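You operate a simulated robot arm through the tools that you are given. There is no shell and no other tool.

The job below is to be done with a simulated robot arm. You get a single attempt, and the scene is never put back.

JOB
Set the blue valves on the manifold as their small displays ask.
Fine: turn a valve only while the valves named on the display above it stand as shown; seven turns at most.

The check looks at the end state, three seconds after you hand in, the way a careful person would. Anything else that was tipped, shoved, dropped, spilled or broken makes it a failure.

ROBOT AND FRAMES
A 7-joint arm with a fingered hand, fixed in place. Base frame: the origin is on the floor under the middle of its stand, x ahead of it, y to its left, z up. Units: m, degrees, N and s.
With the tool pointing down near the work surface it reaches from about 0.32 to 0.82 m from the base axis. Its first joint turns from -115.0 to 115.0 degrees. Payload 5 kg.
The tool frame sits at the grasp point between the pads (the TCP): z along the fingers, y along the line on which they close. The tips reach 0.032 m beyond it. The gripper opens to 0.16 m; its body begins 0.089 m behind the TCP. The gripper is a hand of 4 fingers: y runs from the thumb to the fingers, the wrist lies at [0, 0, -0.267] in the tool frame.
Orientation is that of the tool frame in the base frame, as [roll, pitch, yaw] about the fixed x, y, z axes, in that order (R = Rz(yaw) Ry(pitch) Rx(roll)). With the fingers straight down and closing along the base's y, the tool's x points along the base's -x, its y along +y and its z along -z.

CONTROLS
- The arm moves only by the tool step_arm. Its argument "plan" is one flat list of numbers, 6 for each row, row after row: the shift along the tool's x, y, z in units of 500 mm (1.0 is 500 mm), then the turn, a rotation vector about the tool's x, y, z in units of 180 degrees (1.0 is 180 degrees). In form: [dx, dy, dz, rx, ry, rz, dx, dy, dz, rx, ry, rz, ...]. A call has 1 to 20 rows; each row is the pose to reach, as a shift and turn from the pose commanded when the call began, along the tool's axes at that moment. A call with a number of a shift or a turn outside -1 to 1 is refused whole. A row lasts 0.2 s, in which the tool goes at most 0.05 m and 8.6 degrees; a call with a longer step from one row to the next is refused whole. A pose out of reach is approached as far as the arm can. The call stops where the force on the tool passes 90 N (or 10 N more than at its start, if that is more) or the arm is blocked; 0.2 s more then pass. In this call time passes only in rows, and 0.2 s behind the last. It gives the time, the measured TCP pose, the force on the tool (base axes), the opening and the grip force at its end, in the units of the frame above (readings bear some noise), with the torque about the TCP (base axes, N m) and any sound that the robot's microphone picked up.
- Cameras (640 x 400 px; columns grow to the right, rows downward): "scene" is fixed at [0.0507, 0.5003, 1.7601]; the picture's right is [-0.58, -0.81, 0.00], its down [-0.45, 0.32, -0.83] and it looks along [0.68, -0.48, -0.56] (base axes); focal length 360 px, centre (320, 200). "wrist" rides on the gripper at [0.08, -0.004, -0.114] in the tool frame; the picture's right is [0.05, 1.00, 0.00], its down [-0.82, 0.04, -0.58] and it looks along [-0.58, 0.03, 0.82] (tool axes); focal length 265 px, centre (320, 200). There is no depth. A picture from a camera that has moved, and an enlarged one, comes with that camera's place and axes in the base frame and with its lens.
- get_image(camera): a new picture of that camera. The clock stands still meanwhile.
- slide_trunk(by): slides the trunk up (or, below 0, down) by that many m; the arm rides with it, the base frame stays. It gives what a move gives, with no picture.
- curl_fingers(finger1, finger2, finger3, thumb_bend): sets how far each is bent, from 0 (flat) to 1 (curled in); at 0.3 the hand is open as for a grip, at 0.7 the pads meet at the TCP. One left out holds its place. A second passes; each finger stops where it meets its share of the squeeze, and holds until it gets a number again. It is the only way to open and close the hand. It gives what a move gives, with no picture; readings hold the bend of each and the force on the fingers (four entries, about 0 where the hand has none), thumb and palm.
- inspect(camera, box): a new picture of the part [left, top, right, bottom] of that camera's present view, enlarged. The clock stands still meanwhile.
- job_done(): hands the job in; it is judged then, once.

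Nothing tells you positions but the pictures and the camera data. Unless the task says otherwise, let go and move clear before handing in.

The tools are called after "Request:" as a command line: name --argument value ..., lists and objects as JSON in quotes. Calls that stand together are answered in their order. step_arm: Moves the arm, as the interface text tells. Its arguments: {"type":"object","properties":{"plan":{"type":"array","items":{"type":"number"}}},"required":["plan"]} The other tools are called the same way: slide_trunk (by) moves the trunk up or down; curl_fingers (finger1, finger2, finger3, thumb_bend) moves the fingers one by one; get_image (camera) takes a picture; inspect (camera, box) takes an enlarged picture of a part of a camera's view; job_done () hands the job in.

At the start:

```text
clock: 0.0
tcp_pos: [0.4538, -0.0675, 1.4964]
ee_rot: [179.9, 0.1, 179.9]
wrist_force: [0.2, 0.4, -0.2]
ft_torque: [0.03, 0.03, 0.01]
gripper_width: 0.1597
finger_force: 0.1
shape: jaw
bend: [0.3, 0.3, 0.3, 0.3]
finger forces: [0.0, 0.0, 0.0, 0.1, 0.0, 0.1]
trunk travel left (down, up): [-0.925, 0.065]
```

scene: 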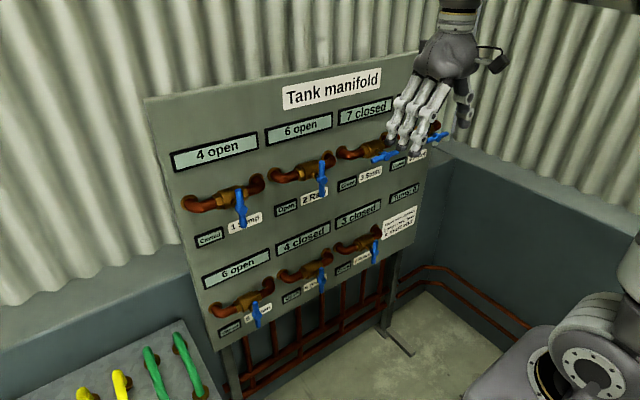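
wrist: 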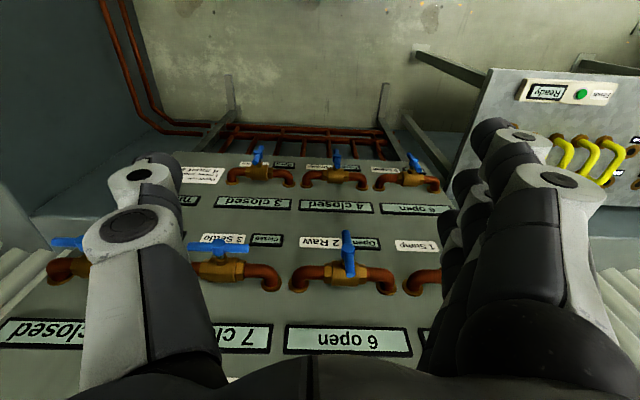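

The panel "Tank manifold" stands ahead of the robot with seven blue valves in two rows, each with a display above it. I'll enlarge the scene to read displays, labels and the notes before moving.

Request:
inspect --camera "scene" --box '[150, 120, 310, 220]'

Request:
inspect --camera "scene" --box '[300, 70, 460, 170]'

Request:
inspect --camera "scene" --box '[190, 230, 350, 350]'

Request:
inspect --camera "scene" --box '[320, 170, 440, 290]'

Request:
inspect --camera "wrist" --box '[160, 130, 480, 360]'

```text
4.00 times, centred on (230, 170) of scene
camera zoom: at [0.0507, 0.5003, 1.7601], right [-0.58, -0.81, 0.0], down [-0.45, 0.32, -0.83], along [0.68, -0.48, -0.56], focal length 1441 px, centre (680, 320)
```

zoom: 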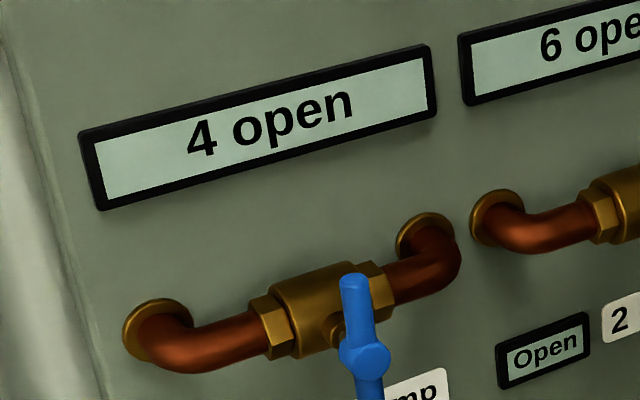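

```text
4.00 times, centred on (380, 120) of scene
camera zoom: at [0.0507, 0.5003, 1.7601], right [-0.58, -0.81, 0.0], down [-0.45, 0.32, -0.83], along [0.68, -0.48, -0.56], focal length 1441 px, centre (80, 520)
```

zoom: 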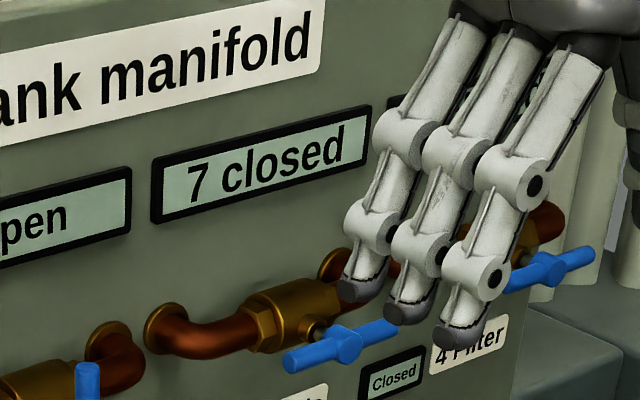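

```text
3.33 times, centred on (270, 290) of scene
camera zoom: at [0.0507, 0.5003, 1.7601], right [-0.58, -0.81, 0.0], down [-0.45, 0.32, -0.83], along [0.68, -0.48, -0.56], focal length 1201 px, centre (487, -100)
```

zoom: 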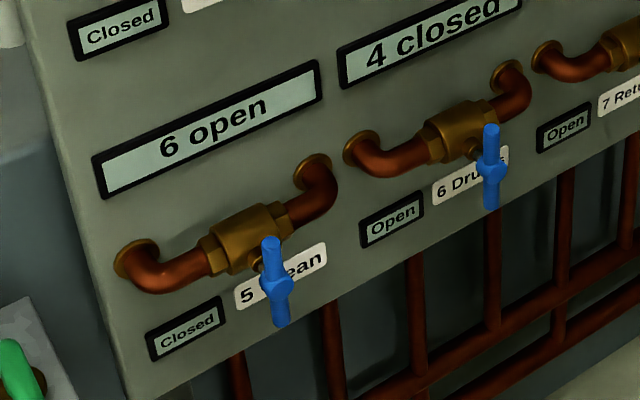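

```text
3.33 times, centred on (380, 230) of scene
camera zoom: at [0.0507, 0.5003, 1.7601], right [-0.58, -0.81, 0.0], down [-0.45, 0.32, -0.83], along [0.68, -0.48, -0.56], focal length 1201 px, centre (120, 100)
```

zoom: 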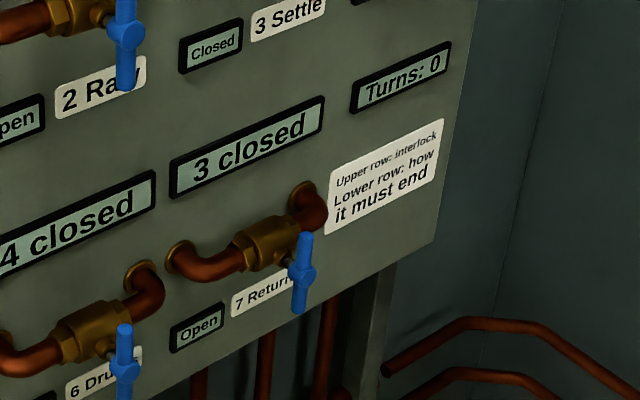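

```text
1.74 times, centred on (320, 245) of wrist
camera zoom: at [0.3739, -0.0713, 1.6121], right [-0.05, 1.0, 0.0], down [0.81, 0.04, 0.58], along [0.58, 0.03, -0.82], focal length 462 px, centre (320, 122)
```

zoom: 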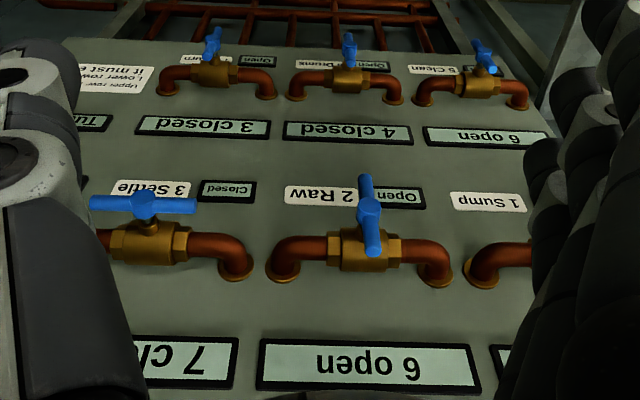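

Reading so far: the big display above each valve is its interlock (1: "4 open", 2: "6 open", 3: "7 closed", 5: "6 open", 6: "4 closed", 7: "3 closed"). The small display is the wanted end state. The one above valve 4 is hidden by the hand. I'll bring the tool to point forward, still well in front of the panel (handles near x≈0.75), and then look at it.

Request:
step_arm --plan '[-0.02, 0, 0.02, 0, -0.045, 0, -0.04, 0, 0.04, 0, -0.09, 0, -0.06, 0, 0.06, 0, -0.135, 0, -0.08, 0, 0.08, 0, -0.18, 0, -0.1, 0, 0.1, 0, -0.225, 0, -0.12, 0, 0.12, 0, -0.27, 0, -0.14, 0, 0.14, 0, -0.315, 0, -0.16, 0, 0.16, 0, -0.36, 0, -0.18, 0, 0.18, 0, -0.405, 0, -0.2, 0, 0.2, 0, -0.45, 0, -0.2, 0, 0.2, 0, -0.495, 0, -0.2, 0, 0.2, 0, -0.5, 0]'

Request:
get_image --camera "wrist"

Request:
get_image --camera "scene"

```text
clock: 2.6
tcp_pos: [0.5769, -0.0636, 1.406]
ee_rot: [179.5, 60.4, 179.7]
wrist_force: [0.3, 0.0, -0.3]
ft_torque: [0.01, 0.0, 0.0]
gripper_width: 0.16
finger_force: 0.2
shape: jaw
bend: [0.3, 0.3, 0.3, 0.3]
finger forces: [0.0, 0.1, 0.1, 0.0, 0.0, 0.0]
out of reach, approached as far as the arm can: row 4, 5, 6, 7, 8, 9, 10, 11, 12
trunk travel left (down, up): [-0.925, 0.065]
```

```text
taken
camera wrist: at [0.4379, -0.068, 1.3956], right [-0.03, 1.0, -0.04], down [-0.1, 0.04, 0.99], along [0.99, 0.03, 0.1], focal length 265 px, centre (320, 200)
```

wrist: 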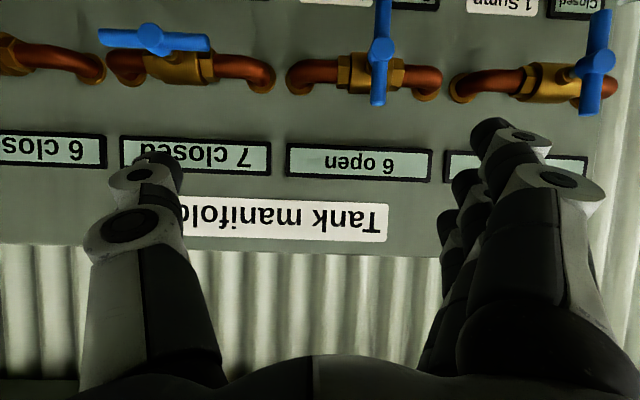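

```text
taken
```

scene: 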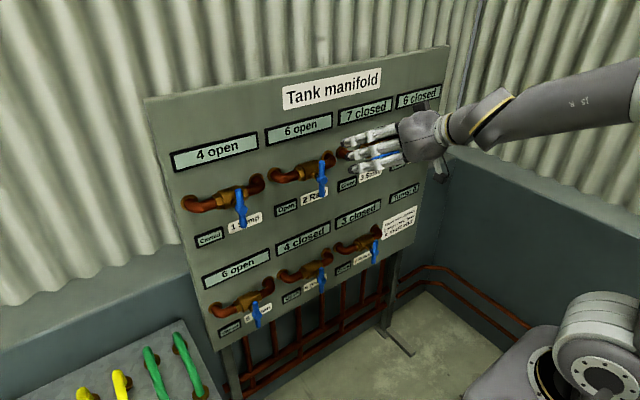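

Valve 4's display reads "6 closed". I'll enlarge the wrist view to check the handles, bodies and any open/closed marks, plus the other parts of the scene.

Request:
inspect --camera "wrist" --box '[270, 0, 450, 112]'

Request:
inspect --camera "wrist" --box '[80, 0, 290, 130]'

Request:
inspect --camera "wrist" --box '[450, 0, 640, 119]'

Request:
inspect --camera "scene" --box '[370, 80, 450, 130]'

Request:
inspect --camera "scene" --box '[340, 170, 440, 240]'

Request:
inspect --camera "scene" --box '[170, 170, 290, 260]'

```text
3.56 times, centred on (360, 56) of wrist
camera zoom: at [0.4379, -0.068, 1.3956], right [-0.03, 1.0, -0.04], down [-0.1, 0.04, 0.99], along [0.99, 0.03, 0.1], focal length 944 px, centre (178, 712)
```

zoom: 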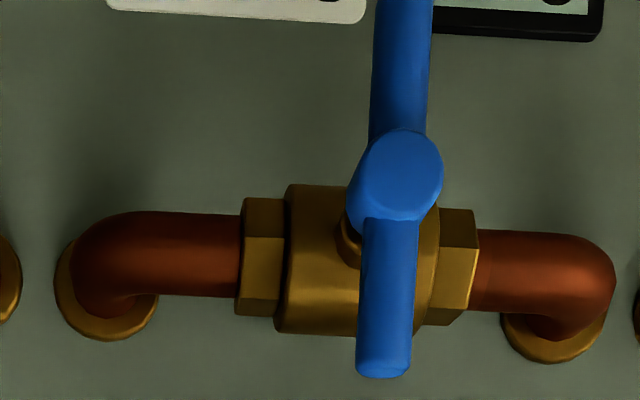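

```text
3.05 times, centred on (185, 65) of wrist
camera zoom: at [0.4379, -0.068, 1.3956], right [-0.03, 1.0, -0.04], down [-0.1, 0.04, 0.99], along [0.99, 0.03, 0.1], focal length 809 px, centre (731, 611)
```

zoom: 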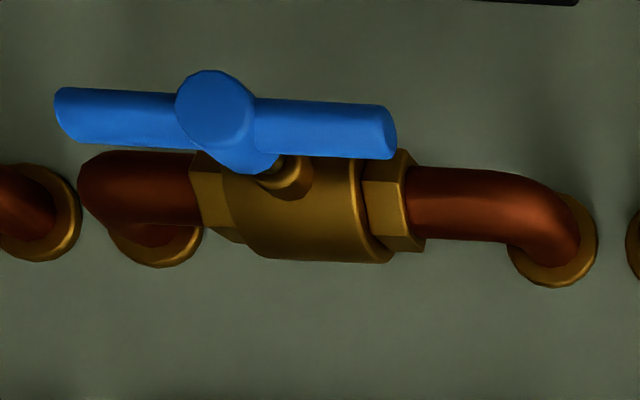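

```text
3.36 times, centred on (545, 60) of wrist
camera zoom: at [0.4379, -0.068, 1.3956], right [-0.03, 1.0, -0.04], down [-0.1, 0.04, 0.99], along [0.99, 0.03, 0.1], focal length 892 px, centre (-436, 672)
```

zoom: 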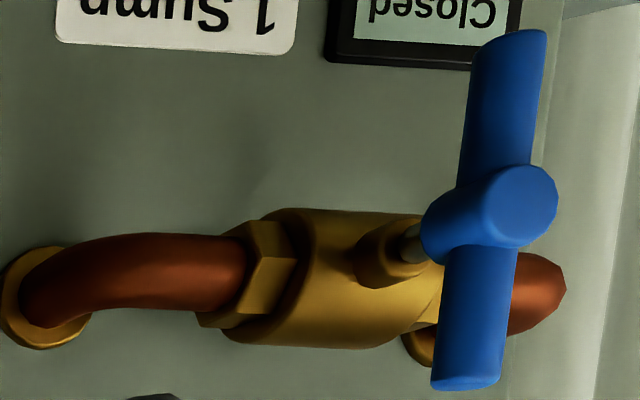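

```text
8.00 times, centred on (410, 105) of scene
camera zoom: at [0.0507, 0.5003, 1.7601], right [-0.58, -0.81, 0.0], down [-0.45, 0.32, -0.83], along [0.68, -0.48, -0.56], focal length 2882 px, centre (-400, 960)
```

zoom: 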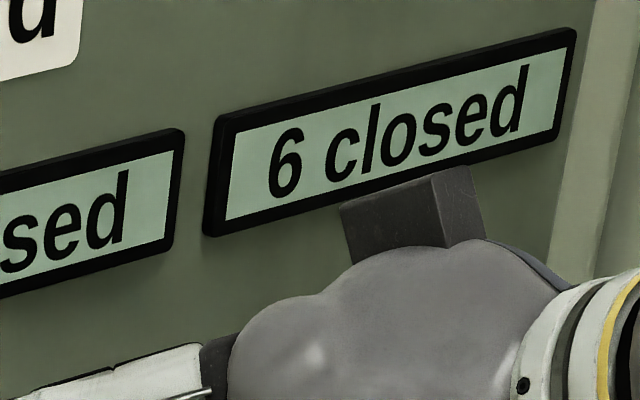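

```text
5.71 times, centred on (390, 205) of scene
camera zoom: at [0.0507, 0.5003, 1.7601], right [-0.58, -0.81, 0.0], down [-0.45, 0.32, -0.83], along [0.68, -0.48, -0.56], focal length 2058 px, centre (-80, 171)
```

zoom: 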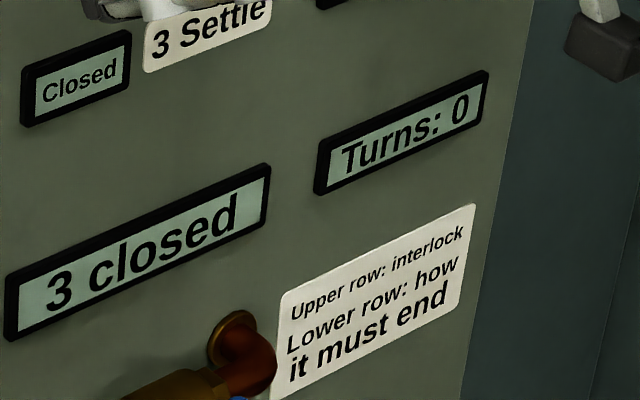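

```text
4.44 times, centred on (230, 215) of scene
camera zoom: at [0.0507, 0.5003, 1.7601], right [-0.58, -0.81, 0.0], down [-0.45, 0.32, -0.83], along [0.68, -0.48, -0.56], focal length 1601 px, centre (720, 133)
```

zoom: 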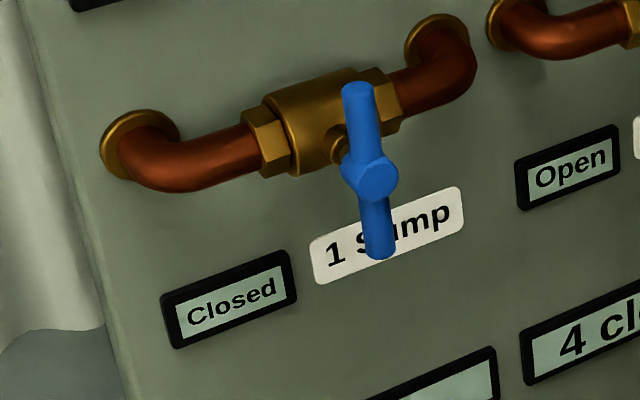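

The rules are clear. Taking handle-along-the-pipe as open, valves 3 and 4 are now open and the rest closed. The goal needs 3→closed, 4→closed, 6→open, 2→open and 7→open, and that order satisfies the interlocks. The arm ran short of reach at this height, so I'll lower the TCP while levelling the tool.

Request:
step_arm --plan '[0.03, 0, 0.045, 0, -0.04, 0, 0.06, 0, 0.09, 0, -0.08, 0, 0.09, 0, 0.135, 0, -0.12, 0, 0.125, 0, 0.186, 0, -0.165, 0]'

```text
clock: 3.8
tcp_pos: [0.6262, -0.0662, 1.3392]
ee_rot: [-27.0, 86.5, -28.1]
wrist_force: [-0.4, 0.6, 1.1]
ft_torque: [-0.02, 0.01, -0.02]
gripper_width: 0.16
finger_force: 0.1
shape: jaw
bend: [0.3, 0.3, 0.3, 0.3]
finger forces: [0.0, 0.1, 0.0, 0.1, 0.0, 0.0]
out of reach, approached as far as the arm can: row 1
trunk travel left (down, up): [-0.925, 0.065]
stopped in row 4: the arm was blocked; the commanded pose is now the measured one
```

The tool is nearly level now but the move stopped as "blocked". I'll look to see whether anything is touching.

Request:
get_image --camera "scene"

Request:
get_image --camera "wrist"

```text
taken
```

scene: 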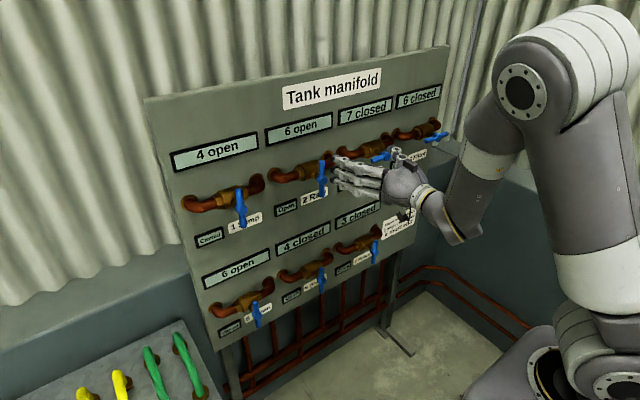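

```text
taken
camera wrist: at [0.5176, -0.0712, 1.2545], right [0.02, 1.0, -0.08], down [-0.62, 0.08, 0.78], along [0.78, 0.03, 0.62], focal length 265 px, centre (320, 200)
```

wrist: 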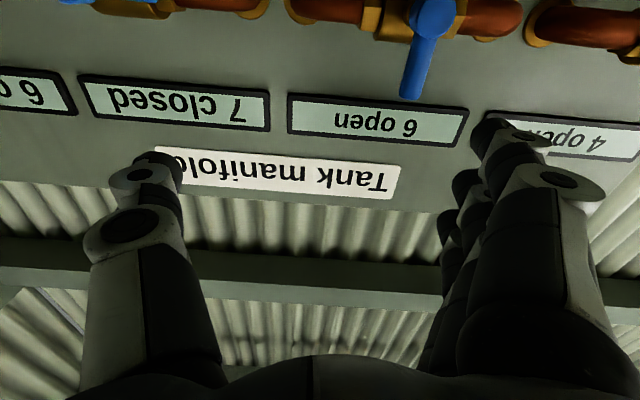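

Nothing is touching: the arm only swung its elbow into a new configuration. I put the handle hubs at about x≈0.735, in columns y≈+0.24, 0, −0.24 and −0.47. The upper row is at z≈1.25 and the lower at z≈0.85, with the panel face near x≈0.855. I'll level the tool and move in front of valve 3.

Request:
step_arm --plan '[0.023, -0.043, -0.002, -0.001, 0.003, 0.001, 0.047, -0.086, -0.004, -0.002, 0.006, 0.003, 0.07, -0.13, -0.006, -0.003, 0.009, 0.004, 0.094, -0.173, -0.008, -0.004, 0.012, 0.006, 0.117, -0.216, -0.01, -0.005, 0.014, 0.007, 0.14, -0.259, -0.011, -0.006, 0.016, 0.008, 0.164, -0.302, -0.013, -0.0064, 0.0172, 0.0089, 0.187, -0.345, -0.015, -0.0064, 0.0172, 0.0089, 0.187, -0.345, -0.015, -0.0064, 0.0172, 0.0089]'

Request:
get_image --camera "scene"

Request:
get_image --camera "wrist"

```text
clock: 5.8
tcp_pos: [0.6194, -0.2413, 1.2492]
ee_rot: [151.4, 90.0, 151.4]
wrist_force: [0.4, 0.4, 0.4]
ft_torque: [0.03, 0.01, -0.02]
gripper_width: 0.1599
finger_force: 0.1
shape: jaw
bend: [0.3, 0.3, 0.3, 0.3]
finger forces: [0.0, 0.0, 0.0, 0.0, 0.1, 0.0]
trunk travel left (down, up): [-0.925, 0.065]
```

```text
taken
```

scene: 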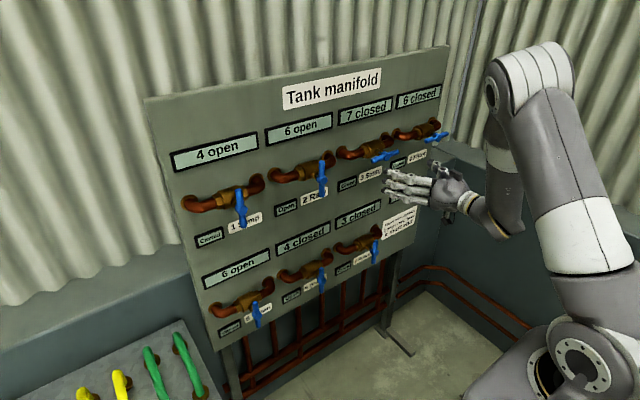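

```text
taken
camera wrist: at [0.5061, -0.2464, 1.1713], right [0.0, 1.0, -0.05], down [-0.58, 0.04, 0.82], along [0.82, 0.03, 0.58], focal length 265 px, centre (320, 200)
```

wrist: 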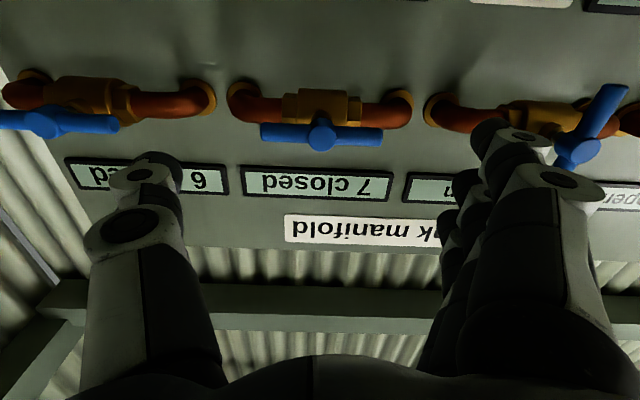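

Request:
inspect --camera "wrist" --box '[220, 70, 430, 200]'

Request:
inspect --camera "scene" --box '[330, 110, 460, 200]'

```text
3.05 times, centred on (325, 135) of wrist
camera zoom: at [0.5061, -0.2464, 1.1713], right [0.0, 1.0, -0.05], down [-0.58, 0.04, 0.82], along [0.82, 0.03, 0.58], focal length 809 px, centre (305, 398)
```

zoom: 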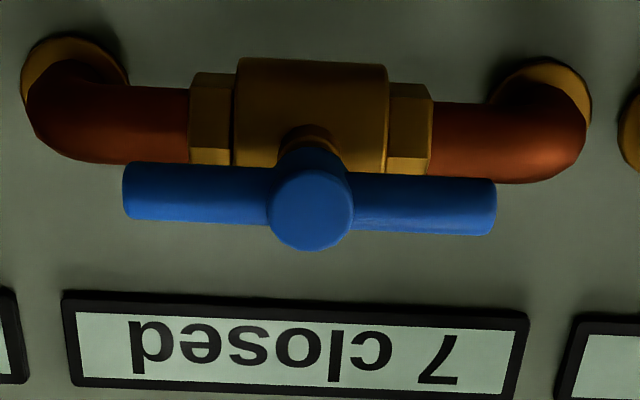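

```text
4.44 times, centred on (395, 155) of scene
camera zoom: at [0.0507, 0.5003, 1.7601], right [-0.58, -0.81, 0.0], down [-0.45, 0.32, -0.83], along [0.68, -0.48, -0.56], focal length 1601 px, centre (-13, 400)
```

zoom: 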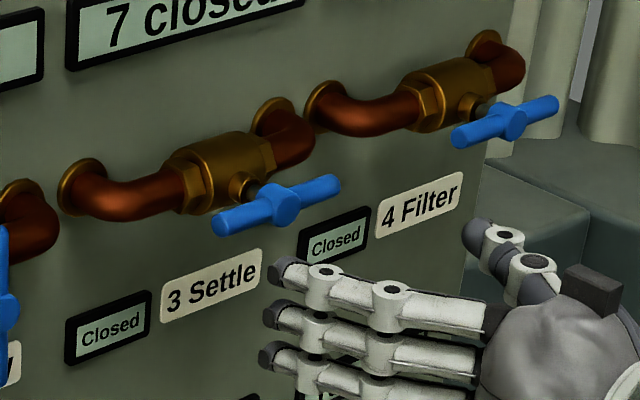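

Valve 3's hub front comes out near (0.732, −0.240, 1.26), with a horizontal bar about 0.11 m long and 0.017 m thick. I'll roll the hand −90° about its own axis, clear of the panel, so the fingers can close across the bar.

Request:
step_arm --plan '[0, 0, 0, 0, 0, -0.042, 0, 0, 0, 0, 0, -0.084, 0, 0, 0, 0, 0, -0.126, 0, 0, 0, 0, 0, -0.168, 0, 0, 0, 0, 0, -0.21, 0, 0, 0, 0, 0, -0.252, 0, 0, 0, 0, 0, -0.294, 0, 0, 0, 0, 0, -0.336, 0, 0, 0, 0, 0, -0.378, 0, 0, 0, 0, 0, -0.42, 0, 0, 0, 0, 0, -0.462, 0, 0, 0, 0, 0, -0.5, 0, 0, 0, 0, 0, -0.5]'

Request:
get_image --camera "scene"

Request:
get_image --camera "wrist"

```text
clock: 8.6
tcp_pos: [0.6208, -0.2438, 1.2508]
ee_rot: [-90.1, -0.1, -89.8]
wrist_force: [0.6, -0.6, -0.8]
ft_torque: [0.0, 0.01, 0.03]
gripper_width: 0.1602
finger_force: 0.0
shape: jaw
bend: [0.3, 0.3, 0.3, 0.3]
finger forces: [0.1, 0.0, 0.1, 0.0, 0.0, 0.0]
trunk travel left (down, up): [-0.925, 0.065]
```

```text
taken
```

scene: 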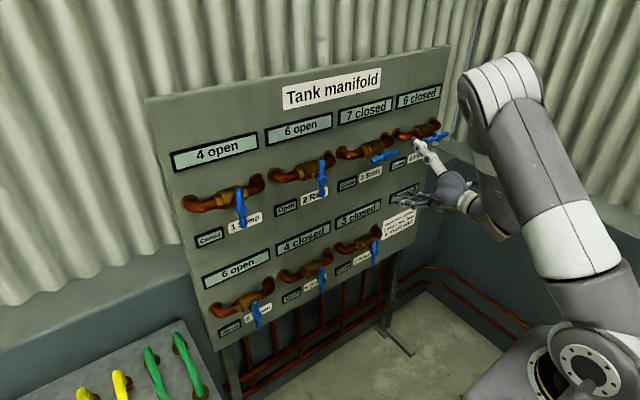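

```text
taken
camera wrist: at [0.508, -0.324, 1.2556], right [0.0, -0.05, -1.0], down [-0.58, 0.81, -0.04], along [0.82, 0.58, -0.03], focal length 265 px, centre (320, 200)
```

wrist: 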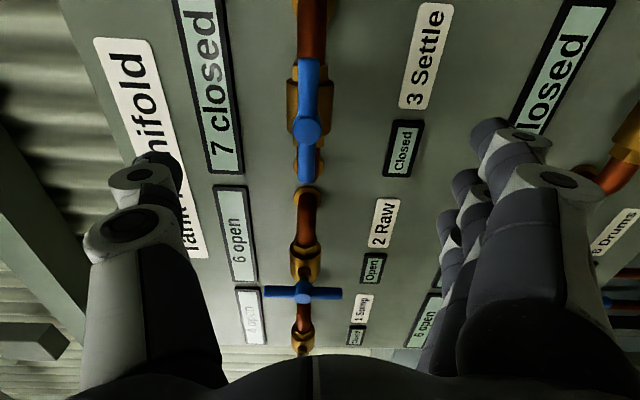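

Request:
inspect --camera "wrist" --box '[230, 40, 390, 200]'

```text
2.50 times, centred on (310, 120) of wrist
camera zoom: at [0.508, -0.324, 1.2556], right [0.0, -0.05, -1.0], down [-0.58, 0.81, -0.04], along [0.82, 0.58, -0.03], focal length 664 px, centre (345, 400)
```

zoom: 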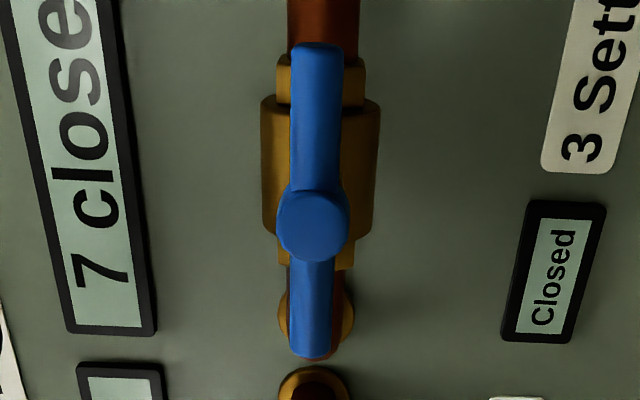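

Request:
step_arm --plan '[-0.005, -0.01, 0.04, 0, 0, 0, -0.01, -0.021, 0.08, 0, 0, 0, -0.01, -0.021, 0.12, 0, 0, 0, -0.01, -0.021, 0.15, 0, 0, 0, -0.01, -0.021, 0.15, 0, 0, 0]'

Request:
get_image --camera "wrist"

Request:
inspect --camera "scene" --box '[340, 110, 480, 220]'

```text
clock: 9.8
tcp_pos: [0.6967, -0.2394, 1.2588]
ee_rot: [-90.0, 0.1, -90.1]
wrist_force: [-0.3, -1.3, -0.2]
ft_torque: [0.01, -0.01, -0.01]
gripper_width: 0.1599
finger_force: 0.1
shape: jaw
bend: [0.3, 0.3, 0.3, 0.3]
finger forces: [0.1, 0.0, 0.0, 0.0, 0.0, 0.1]
trunk travel left (down, up): [-0.925, 0.065]
```

```text
taken
camera wrist: at [0.583, -0.3191, 1.2643], right [0.0, -0.05, -1.0], down [-0.58, 0.82, -0.04], along [0.82, 0.58, -0.03], focal length 265 px, centre (320, 200)
```

wrist: 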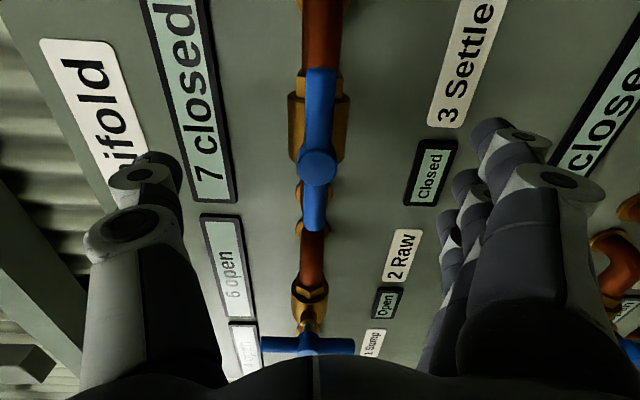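

```text
3.64 times, centred on (410, 165) of scene
camera zoom: at [0.0507, 0.5003, 1.7601], right [-0.58, -0.81, 0.0], down [-0.45, 0.32, -0.83], along [0.68, -0.48, -0.56], focal length 1310 px, centre (-7, 327)
```

zoom: 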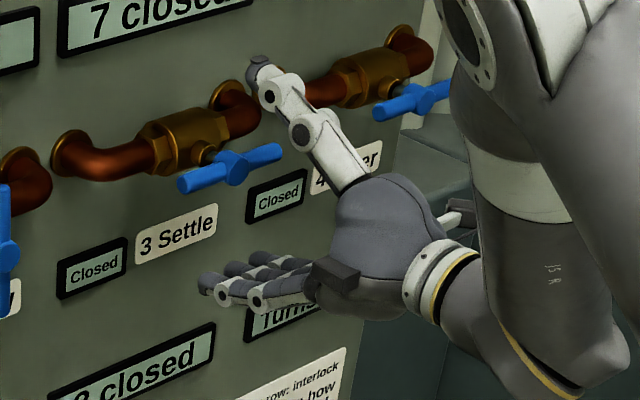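

The hand is centred on valve 3's hub (x≈0.731, y≈−0.239, z≈1.261) with the thumb above the bar and the fingers below. I'll advance the last 28 mm and close gently on the bar.

Request:
step_arm --plan '[0, -0.001, 0.02, 0, 0, 0, 0, -0.002, 0.04, 0, 0, 0, 0, -0.002, 0.056, 0, 0, 0, 0, -0.002, 0.056, 0, 0, 0]'

Request:
curl_fingers --finger1 0.5 --finger2 0.5 --finger3 0.5 --thumb_bend 0.5

Request:
get_image --camera "wrist"

Request:
inspect --camera "scene" --box '[340, 110, 480, 220]'

```text
clock: 10.8
tcp_pos: [0.7249, -0.2385, 1.2598]
ee_rot: [-90.1, 0.1, -89.8]
wrist_force: [0.3, 1.3, 0.1]
ft_torque: [-0.01, -0.01, -0.02]
gripper_width: 0.1599
finger_force: 0.0
shape: jaw
bend: [0.3, 0.3, 0.3, 0.3]
finger forces: [0.1, 0.0, 0.0, 0.1, 0.0, 0.1]
trunk travel left (down, up): [-0.925, 0.065]
```

```text
clock: 11.8
tcp_pos: [0.7249, -0.2391, 1.2596]
ee_rot: [-90.1, 0.1, -90.0]
wrist_force: [0.3, 0.0, -0.2]
ft_torque: [-0.01, 0.01, -0.04]
gripper_width: 0.0921
finger_force: 0.1
shape: fingers
bend: [0.5, 0.5, 0.5, 0.5]
finger forces: [0.0, 0.0, 0.1, 0.0, 0.0, 0.0]
trunk travel left (down, up): [-0.925, 0.065]
```

```text
taken
camera wrist: at [0.6104, -0.3191, 1.266], right [0.0, -0.05, -1.0], down [-0.58, 0.81, -0.04], along [0.82, 0.58, -0.03], focal length 265 px, centre (320, 200)
```

wrist: 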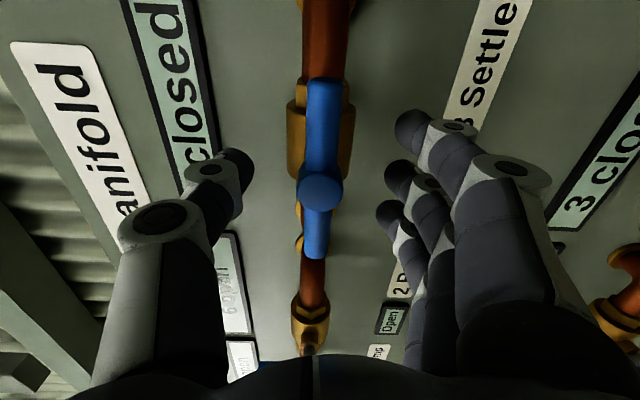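

```text
3.64 times, centred on (410, 165) of scene
camera zoom: at [0.0507, 0.5003, 1.7601], right [-0.58, -0.81, 0.0], down [-0.45, 0.32, -0.83], along [0.68, -0.48, -0.56], focal length 1310 px, centre (-7, 327)
```

zoom: 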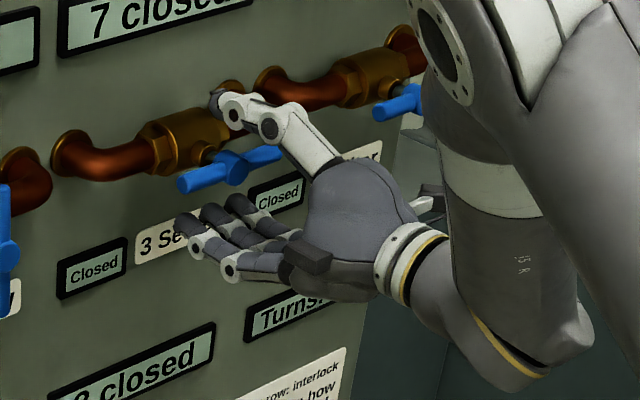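

Request:
curl_fingers --finger1 0.6 --finger2 0.6 --finger3 0.6 --thumb_bend 0.6

Request:
get_image --camera "wrist"

```text
clock: 12.8
tcp_pos: [0.7236, -0.2381, 1.2593]
ee_rot: [-90.1, 0.1, -90.0]
wrist_force: [0.7, 0.2, 0.4]
ft_torque: [-0.01, 0.02, 0.03]
gripper_width: 0.054
finger_force: 0.1
shape: fingers
bend: [0.6, 0.6, 0.6, 0.6]
finger forces: [0.0, 0.1, 0.0, 0.0, 0.0, 0.0]
trunk travel left (down, up): [-0.925, 0.065]
```

```text
taken
camera wrist: at [0.6104, -0.3191, 1.266], right [0.0, -0.05, -1.0], down [-0.58, 0.81, -0.04], along [0.82, 0.58, -0.03], focal length 265 px, centre (320, 200)
```

wrist: 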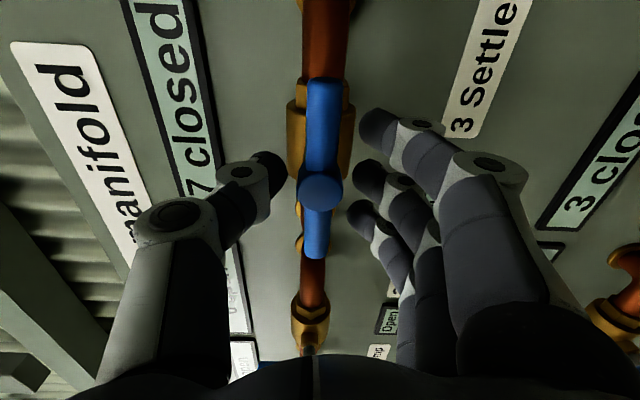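

Request:
curl_fingers --finger1 0.7 --finger2 0.7 --finger3 0.7 --thumb_bend 0.7

Request:
get_image --camera "wrist"

Request:
inspect --camera "scene" --box '[340, 110, 480, 220]'

```text
clock: 13.8
tcp_pos: [0.7244, -0.2387, 1.2597]
ee_rot: [-90.1, 0.2, -89.9]
wrist_force: [1.5, -0.5, -1.2]
ft_torque: [0.02, 0.01, 0.01]
gripper_width: 0.0296
finger_force: 6.4
shape: fingers
bend: [0.68, 0.68, 0.68, 0.68]
finger forces: [2.4, 2.5, 2.1, 0.0, 5.5, 0.1]
trunk travel left (down, up): [-0.925, 0.065]
```

```text
taken
camera wrist: at [0.6108, -0.3191, 1.2658], right [0.0, -0.05, -1.0], down [-0.58, 0.81, -0.04], along [0.82, 0.58, -0.03], focal length 265 px, centre (320, 200)
```

wrist: 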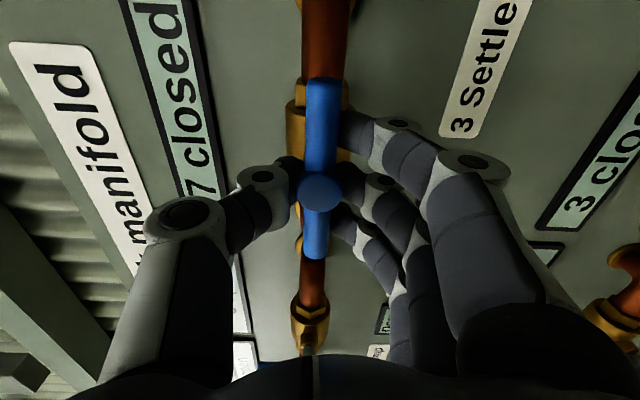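

```text
3.64 times, centred on (410, 165) of scene
camera zoom: at [0.0507, 0.5003, 1.7601], right [-0.58, -0.81, 0.0], down [-0.45, 0.32, -0.83], along [0.68, -0.48, -0.56], focal length 1310 px, centre (-7, 327)
```

zoom: 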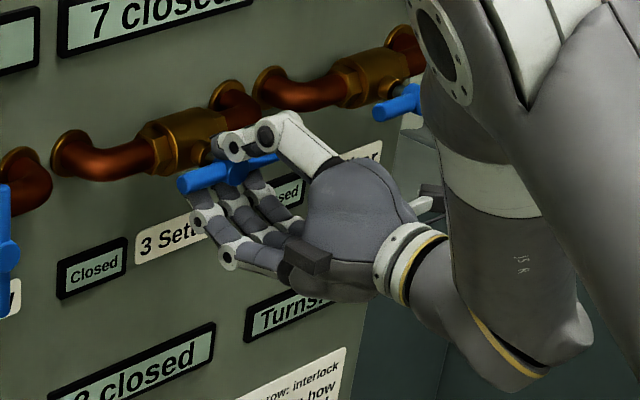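

All three fingers and the thumb touch the bar. I'll firm up the squeeze and then try a small clockwise turn (+ about the tool axis) to learn which way the valve moves.

Request:
curl_fingers --finger1 0.8 --finger2 0.8 --finger3 0.8 --thumb_bend 0.8

Request:
step_arm --plan '[0, 0, 0, 0, 0, 0.015, 0, 0, 0, 0, 0, 0.03]'

Request:
get_image --camera "wrist"

```text
clock: 14.8
tcp_pos: [0.7248, -0.2384, 1.2588]
ee_rot: [-90.1, 0.1, -89.8]
wrist_force: [11.5, -0.3, 0.8]
ft_torque: [0.0, 0.0, -0.04]
gripper_width: 0.0282
finger_force: 24.3
shape: fingers
bend: [0.7, 0.7, 0.7, 0.69]
finger forces: [7.6, 8.4, 7.4, 0.1, 24.2, 0.1]
trunk travel left (down, up): [-0.925, 0.065]
```

```text
clock: 15.4
tcp_pos: [0.7255, -0.238, 1.2602]
ee_rot: [-90.1, 5.5, -90.0]
wrist_force: [8.7, 1.2, -0.9]
ft_torque: [-0.07, 0.01, -0.01]
gripper_width: 0.0276
finger_force: 24.1
shape: fingers
bend: [0.7, 0.7, 0.7, 0.69]
finger forces: [7.3, 8.5, 8.1, 0.0, 23.8, 0.0]
trunk travel left (down, up): [-0.925, 0.065]
```

```text
taken
camera wrist: at [0.6122, -0.319, 1.258], right [0.0, 0.04, -1.0], down [-0.58, 0.81, 0.04], along [0.82, 0.58, 0.02], focal length 265 px, centre (320, 200)
```

wrist: 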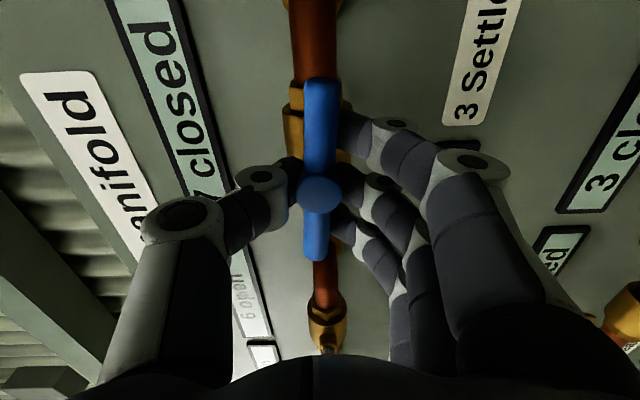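

The bar follows the hand clockwise with almost no resistance. I'll continue, first to about 45°, checking as I go.

Request:
step_arm --plan '[0, 0, 0, 0, 0, 0.036, 0, 0, 0, 0, 0, 0.072, 0, 0, 0, 0, 0, 0.108, 0, 0, 0, 0, 0, 0.144, 0, 0, 0, 0, 0, 0.18, 0, 0, 0, 0, 0, 0.216]'

Request:
get_image --camera "wrist"

```text
clock: 16.8
tcp_pos: [0.7247, -0.2382, 1.2599]
ee_rot: [-90.1, 44.4, -90.0]
wrist_force: [10.9, 1.4, 3.9]
ft_torque: [-0.1, -0.11, 0.01]
gripper_width: 0.0275
finger_force: 23.7
shape: fingers
bend: [0.7, 0.7, 0.7, 0.69]
finger forces: [7.1, 7.7, 7.8, 0.0, 25.0, 0.0]
trunk travel left (down, up): [-0.925, 0.065]
```

```text
taken
camera wrist: at [0.6121, -0.2987, 1.2089], right [0.0, 0.66, -0.75], down [-0.58, 0.61, 0.54], along [0.82, 0.43, 0.38], focal length 265 px, centre (320, 200)
```

wrist: 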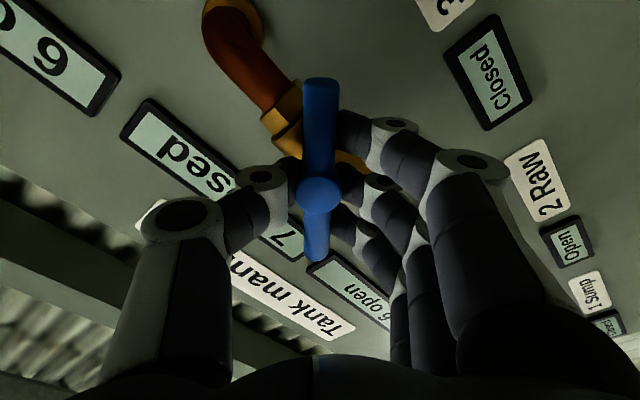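

Valve 3 is turning smoothly and is halfway. I'll go on to the vertical position.

Request:
step_arm --plan '[0, 0, 0, 0, 0, 0.036, 0, 0, 0, 0, 0, 0.072, 0, 0, 0, 0, 0, 0.108, 0, 0, 0, 0, 0, 0.144, 0, 0, 0, 0, 0, 0.18, 0, 0, 0, 0, 0, 0.216, 0, 0, 0, 0, 0, 0.24, 0, 0, 0, 0, 0, 0.2533]'

Request:
get_image --camera "wrist"

Request:
inspect --camera "scene" --box '[320, 110, 480, 220]'

```text
clock: 18.6
tcp_pos: [0.7245, -0.2378, 1.2605]
ee_rot: [-99.2, 89.8, -99.1]
wrist_force: [18.1, -3.1, 16.4]
ft_torque: [-0.08, -0.33, 0.01]
gripper_width: 0.0276
finger_force: 24.2
shape: fingers
bend: [0.7, 0.7, 0.7, 0.69]
finger forces: [7.7, 7.4, 8.2, 0.0, 24.8, 0.0]
trunk travel left (down, up): [-0.925, 0.065]
```

```text
taken
camera wrist: at [0.6117, -0.2427, 1.1823], right [0.0, 1.0, -0.05], down [-0.58, 0.04, 0.82], along [0.82, 0.03, 0.58], focal length 265 px, centre (320, 200)
```

wrist: 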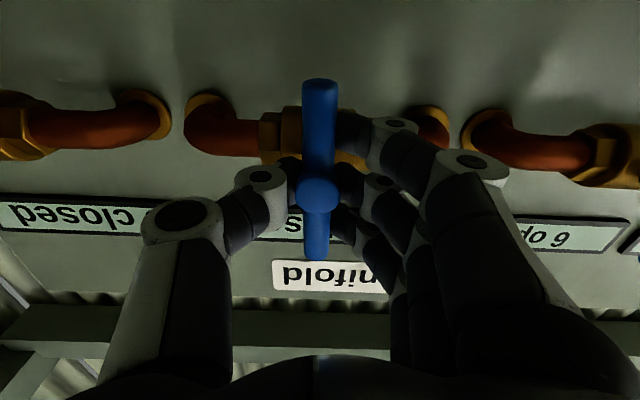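

```text
3.64 times, centred on (400, 165) of scene
camera zoom: at [0.0507, 0.5003, 1.7601], right [-0.58, -0.81, 0.0], down [-0.45, 0.32, -0.83], along [0.68, -0.48, -0.56], focal length 1310 px, centre (29, 327)
```

zoom: 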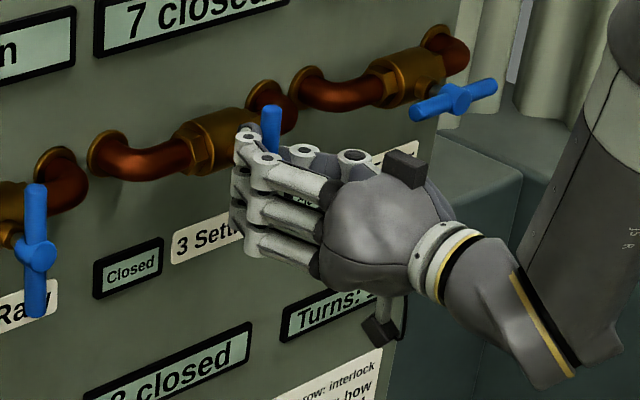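

Valve 3's bar is now vertical. I'll open the fingers, back off, and check the counter and handle.

Request:
curl_fingers --finger1 0.5 --finger2 0.5 --finger3 0.5 --thumb_bend 0.5

Request:
step_arm --plan '[0, 0, -0.04, 0, 0, 0, 0, 0, -0.08, 0, 0, 0, 0, 0, -0.12, 0, 0, 0, 0, 0, -0.16, 0, 0, 0, 0, 0, -0.2, 0, 0, 0, 0, 0, -0.2, 0, 0, 0]'

Request:
get_image --camera "wrist"

Request:
get_image --camera "scene"

Request:
inspect --camera "scene" --box '[320, 110, 480, 220]'

```text
clock: 19.6
tcp_pos: [0.7226, -0.2378, 1.2591]
ee_rot: [-149.2, 90.0, -149.3]
wrist_force: [0.4, 0.2, -0.2]
ft_torque: [-0.02, 0.0, 0.01]
gripper_width: 0.0903
finger_force: 0.1
shape: fingers
bend: [0.5, 0.5, 0.5, 0.5]
finger forces: [0.0, 0.0, 0.0, 0.0, 0.1, 0.1]
trunk travel left (down, up): [-0.925, 0.065]
```

```text
clock: 21.0
tcp_pos: [0.6239, -0.2392, 1.2615]
ee_rot: [-147.0, 89.9, -146.8]
wrist_force: [0.2, 0.2, -0.2]
ft_torque: [-0.05, 0.02, -0.02]
gripper_width: 0.0902
finger_force: 0.1
shape: fingers
bend: [0.5, 0.5, 0.5, 0.5]
finger forces: [0.1, 0.1, 0.0, 0.0, 0.0, 0.0]
trunk travel left (down, up): [-0.925, 0.065]
```

```text
taken
camera wrist: at [0.5109, -0.243, 1.1838], right [0.0, 1.0, -0.05], down [-0.58, 0.04, 0.82], along [0.82, 0.03, 0.58], focal length 265 px, centre (320, 200)
```

wrist: 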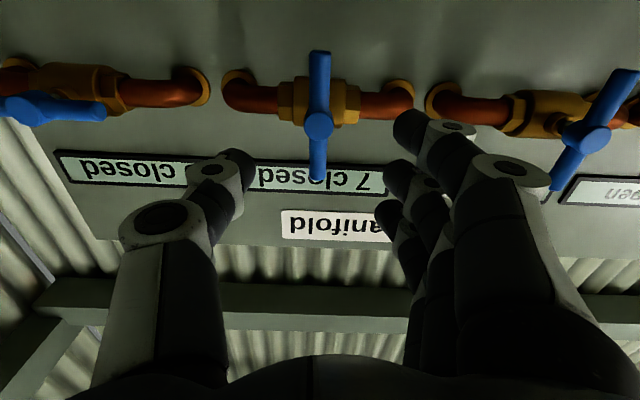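

```text
taken
```

scene: 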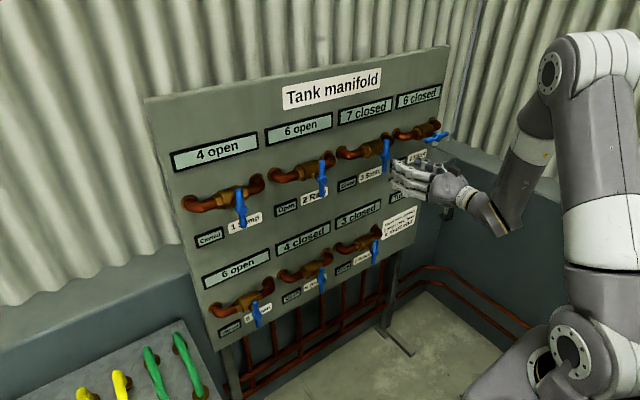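

```text
3.64 times, centred on (400, 165) of scene
camera zoom: at [0.0507, 0.5003, 1.7601], right [-0.58, -0.81, 0.0], down [-0.45, 0.32, -0.83], along [0.68, -0.48, -0.56], focal length 1310 px, centre (29, 327)
```

zoom: 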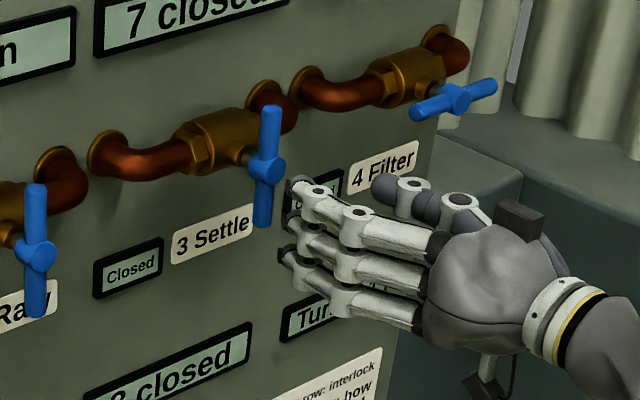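

Valve 3 now stands closed (vertical). Next I'll move sideways to stand in front of valve 4, at y≈−0.48.

Request:
step_arm --plan '[0, -0.06, 0, 0, 0, 0, 0, -0.12, 0, 0, 0, 0, 0, -0.18, 0, 0, 0, 0, 0, -0.24, 0, 0, 0, 0, 0, -0.3, 0, 0, 0, 0, 0, -0.36, 0, 0, 0, 0, 0, -0.42, 0, 0, 0, 0, 0, -0.48, 0, 0, 0, 0, 0, -0.48, 0, 0, 0, 0]'

Request:
get_image --camera "wrist"

Request:
get_image --camera "scene"

Request:
inspect --camera "scene" --box '[320, 110, 480, 220]'

```text
clock: 23.0
tcp_pos: [0.625, -0.4794, 1.259]
ee_rot: [-133.5, 89.9, -133.4]
wrist_force: [-0.3, -0.7, -0.2]
ft_torque: [0.0, -0.01, -0.01]
gripper_width: 0.0909
finger_force: 0.0
shape: fingers
bend: [0.5, 0.5, 0.5, 0.5]
finger forces: [0.1, 0.1, 0.0, 0.0, 0.0, 0.0]
trunk travel left (down, up): [-0.925, 0.065]
```

```text
taken
camera wrist: at [0.5109, -0.4832, 1.1816], right [0.0, 1.0, -0.05], down [-0.58, 0.04, 0.82], along [0.82, 0.03, 0.58], focal length 265 px, centre (320, 200)
```

wrist: 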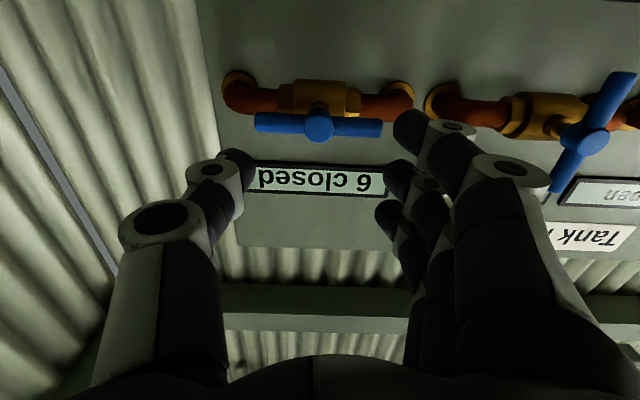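

```text
taken
```

scene: 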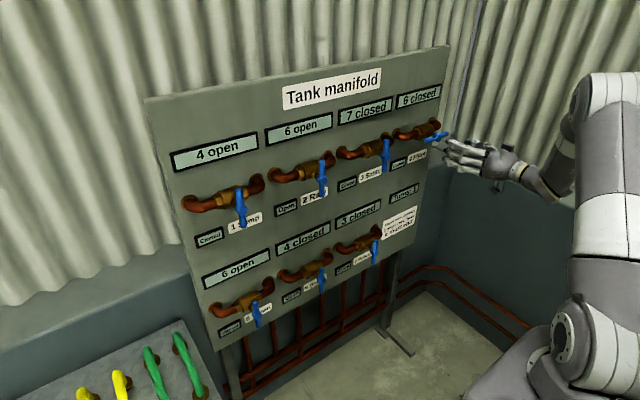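

```text
3.64 times, centred on (400, 165) of scene
camera zoom: at [0.0507, 0.5003, 1.7601], right [-0.58, -0.81, 0.0], down [-0.45, 0.32, -0.83], along [0.68, -0.48, -0.56], focal length 1310 px, centre (29, 327)
```

zoom: 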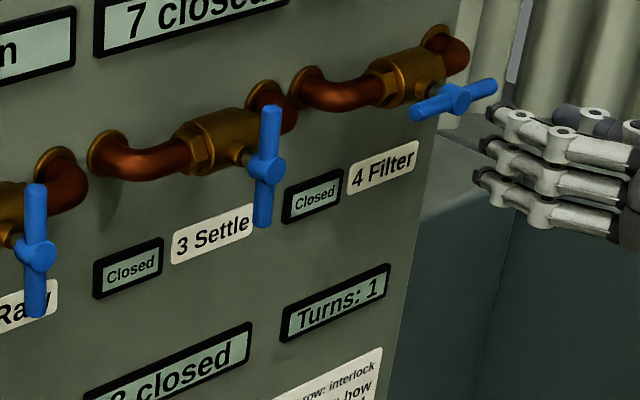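

The counter shows "Turns: 1" and valve 3 is done. The display above valve 4 says "6 closed", and valve 6 is closed (vertical), so valve 4 may be turned. I'll roll −90° in free space.

Request:
step_arm --plan '[0, 0, 0, 0, 0, -0.042, 0, 0, 0, 0, 0, -0.084, 0, 0, 0, 0, 0, -0.126, 0, 0, 0, 0, 0, -0.168, 0, 0, 0, 0, 0, -0.21, 0, 0, 0, 0, 0, -0.252, 0, 0, 0, 0, 0, -0.294, 0, 0, 0, 0, 0, -0.336, 0, 0, 0, 0, 0, -0.378, 0, 0, 0, 0, 0, -0.42, 0, 0, 0, 0, 0, -0.462, 0, 0, 0, 0, 0, -0.5, 0, 0, 0, 0, 0, -0.5]'

Request:
get_image --camera "wrist"

Request:
get_image --camera "scene"

```text
clock: 25.8
tcp_pos: [0.6233, -0.4788, 1.2603]
ee_rot: [-90.2, -0.1, -89.9]
wrist_force: [-0.5, 0.0, 0.3]
ft_torque: [0.02, 0.01, 0.0]
gripper_width: 0.0906
finger_force: 0.1
shape: fingers
bend: [0.5, 0.5, 0.5, 0.5]
finger forces: [0.0, 0.0, 0.0, 0.1, 0.0, 0.0]
trunk travel left (down, up): [-0.925, 0.065]
```

```text
taken
camera wrist: at [0.5101, -0.559, 1.2666], right [0.0, -0.05, -1.0], down [-0.58, 0.81, -0.04], along [0.82, 0.58, -0.03], focal length 265 px, centre (320, 200)
```

wrist: 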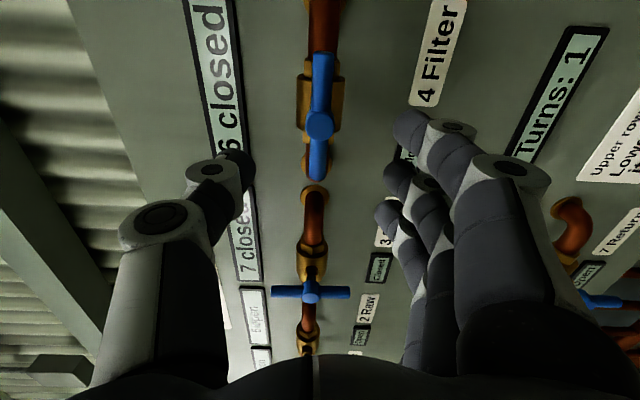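

```text
taken
```

scene: 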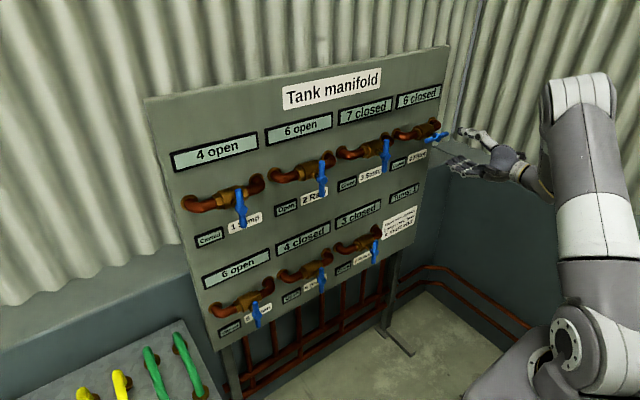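

Aligned with valve 4. I'll advance and grip.

Request:
step_arm --plan '[0, 0, 0.04, 0, 0, 0, 0, 0, 0.08, 0, 0, 0, 0, 0, 0.12, 0, 0, 0, 0, 0, 0.15, 0, 0, 0, 0, 0, 0.18, 0, 0, 0, 0, 0, 0.202, 0, 0, 0, 0, 0, 0.202, 0, 0, 0]'

Request:
curl_fingers --finger1 0.65 --finger2 0.65 --finger3 0.65 --thumb_bend 0.65

Request:
get_image --camera "wrist"

```text
clock: 27.4
tcp_pos: [0.7244, -0.4801, 1.2604]
ee_rot: [-90.0, -0.1, -90.0]
wrist_force: [-0.8, 1.1, 0.1]
ft_torque: [0.02, 0.01, 0.0]
gripper_width: 0.0909
finger_force: 0.0
shape: fingers
bend: [0.5, 0.5, 0.5, 0.5]
finger forces: [0.0, 0.1, 0.0, 0.1, 0.1, 0.0]
trunk travel left (down, up): [-0.925, 0.065]
```

```text
clock: 28.4
tcp_pos: [0.7249, -0.4793, 1.2596]
ee_rot: [-90.2, -0.2, -90.1]
wrist_force: [-0.7, -0.8, 0.4]
ft_torque: [0.02, -0.03, -0.01]
gripper_width: 0.0377
finger_force: 0.0
shape: fingers
bend: [0.65, 0.65, 0.65, 0.65]
finger forces: [0.0, 0.1, 0.1, 0.1, 0.0, 0.1]
trunk travel left (down, up): [-0.925, 0.065]
```

```text
taken
camera wrist: at [0.6111, -0.5594, 1.2663], right [0.0, -0.05, -1.0], down [-0.58, 0.81, -0.04], along [0.82, 0.58, -0.03], focal length 265 px, centre (320, 200)
```

wrist: 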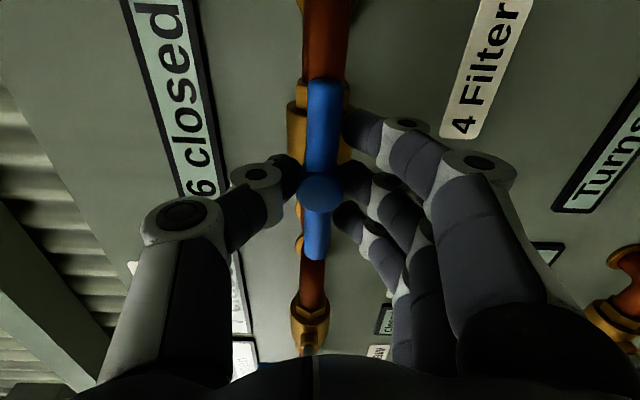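

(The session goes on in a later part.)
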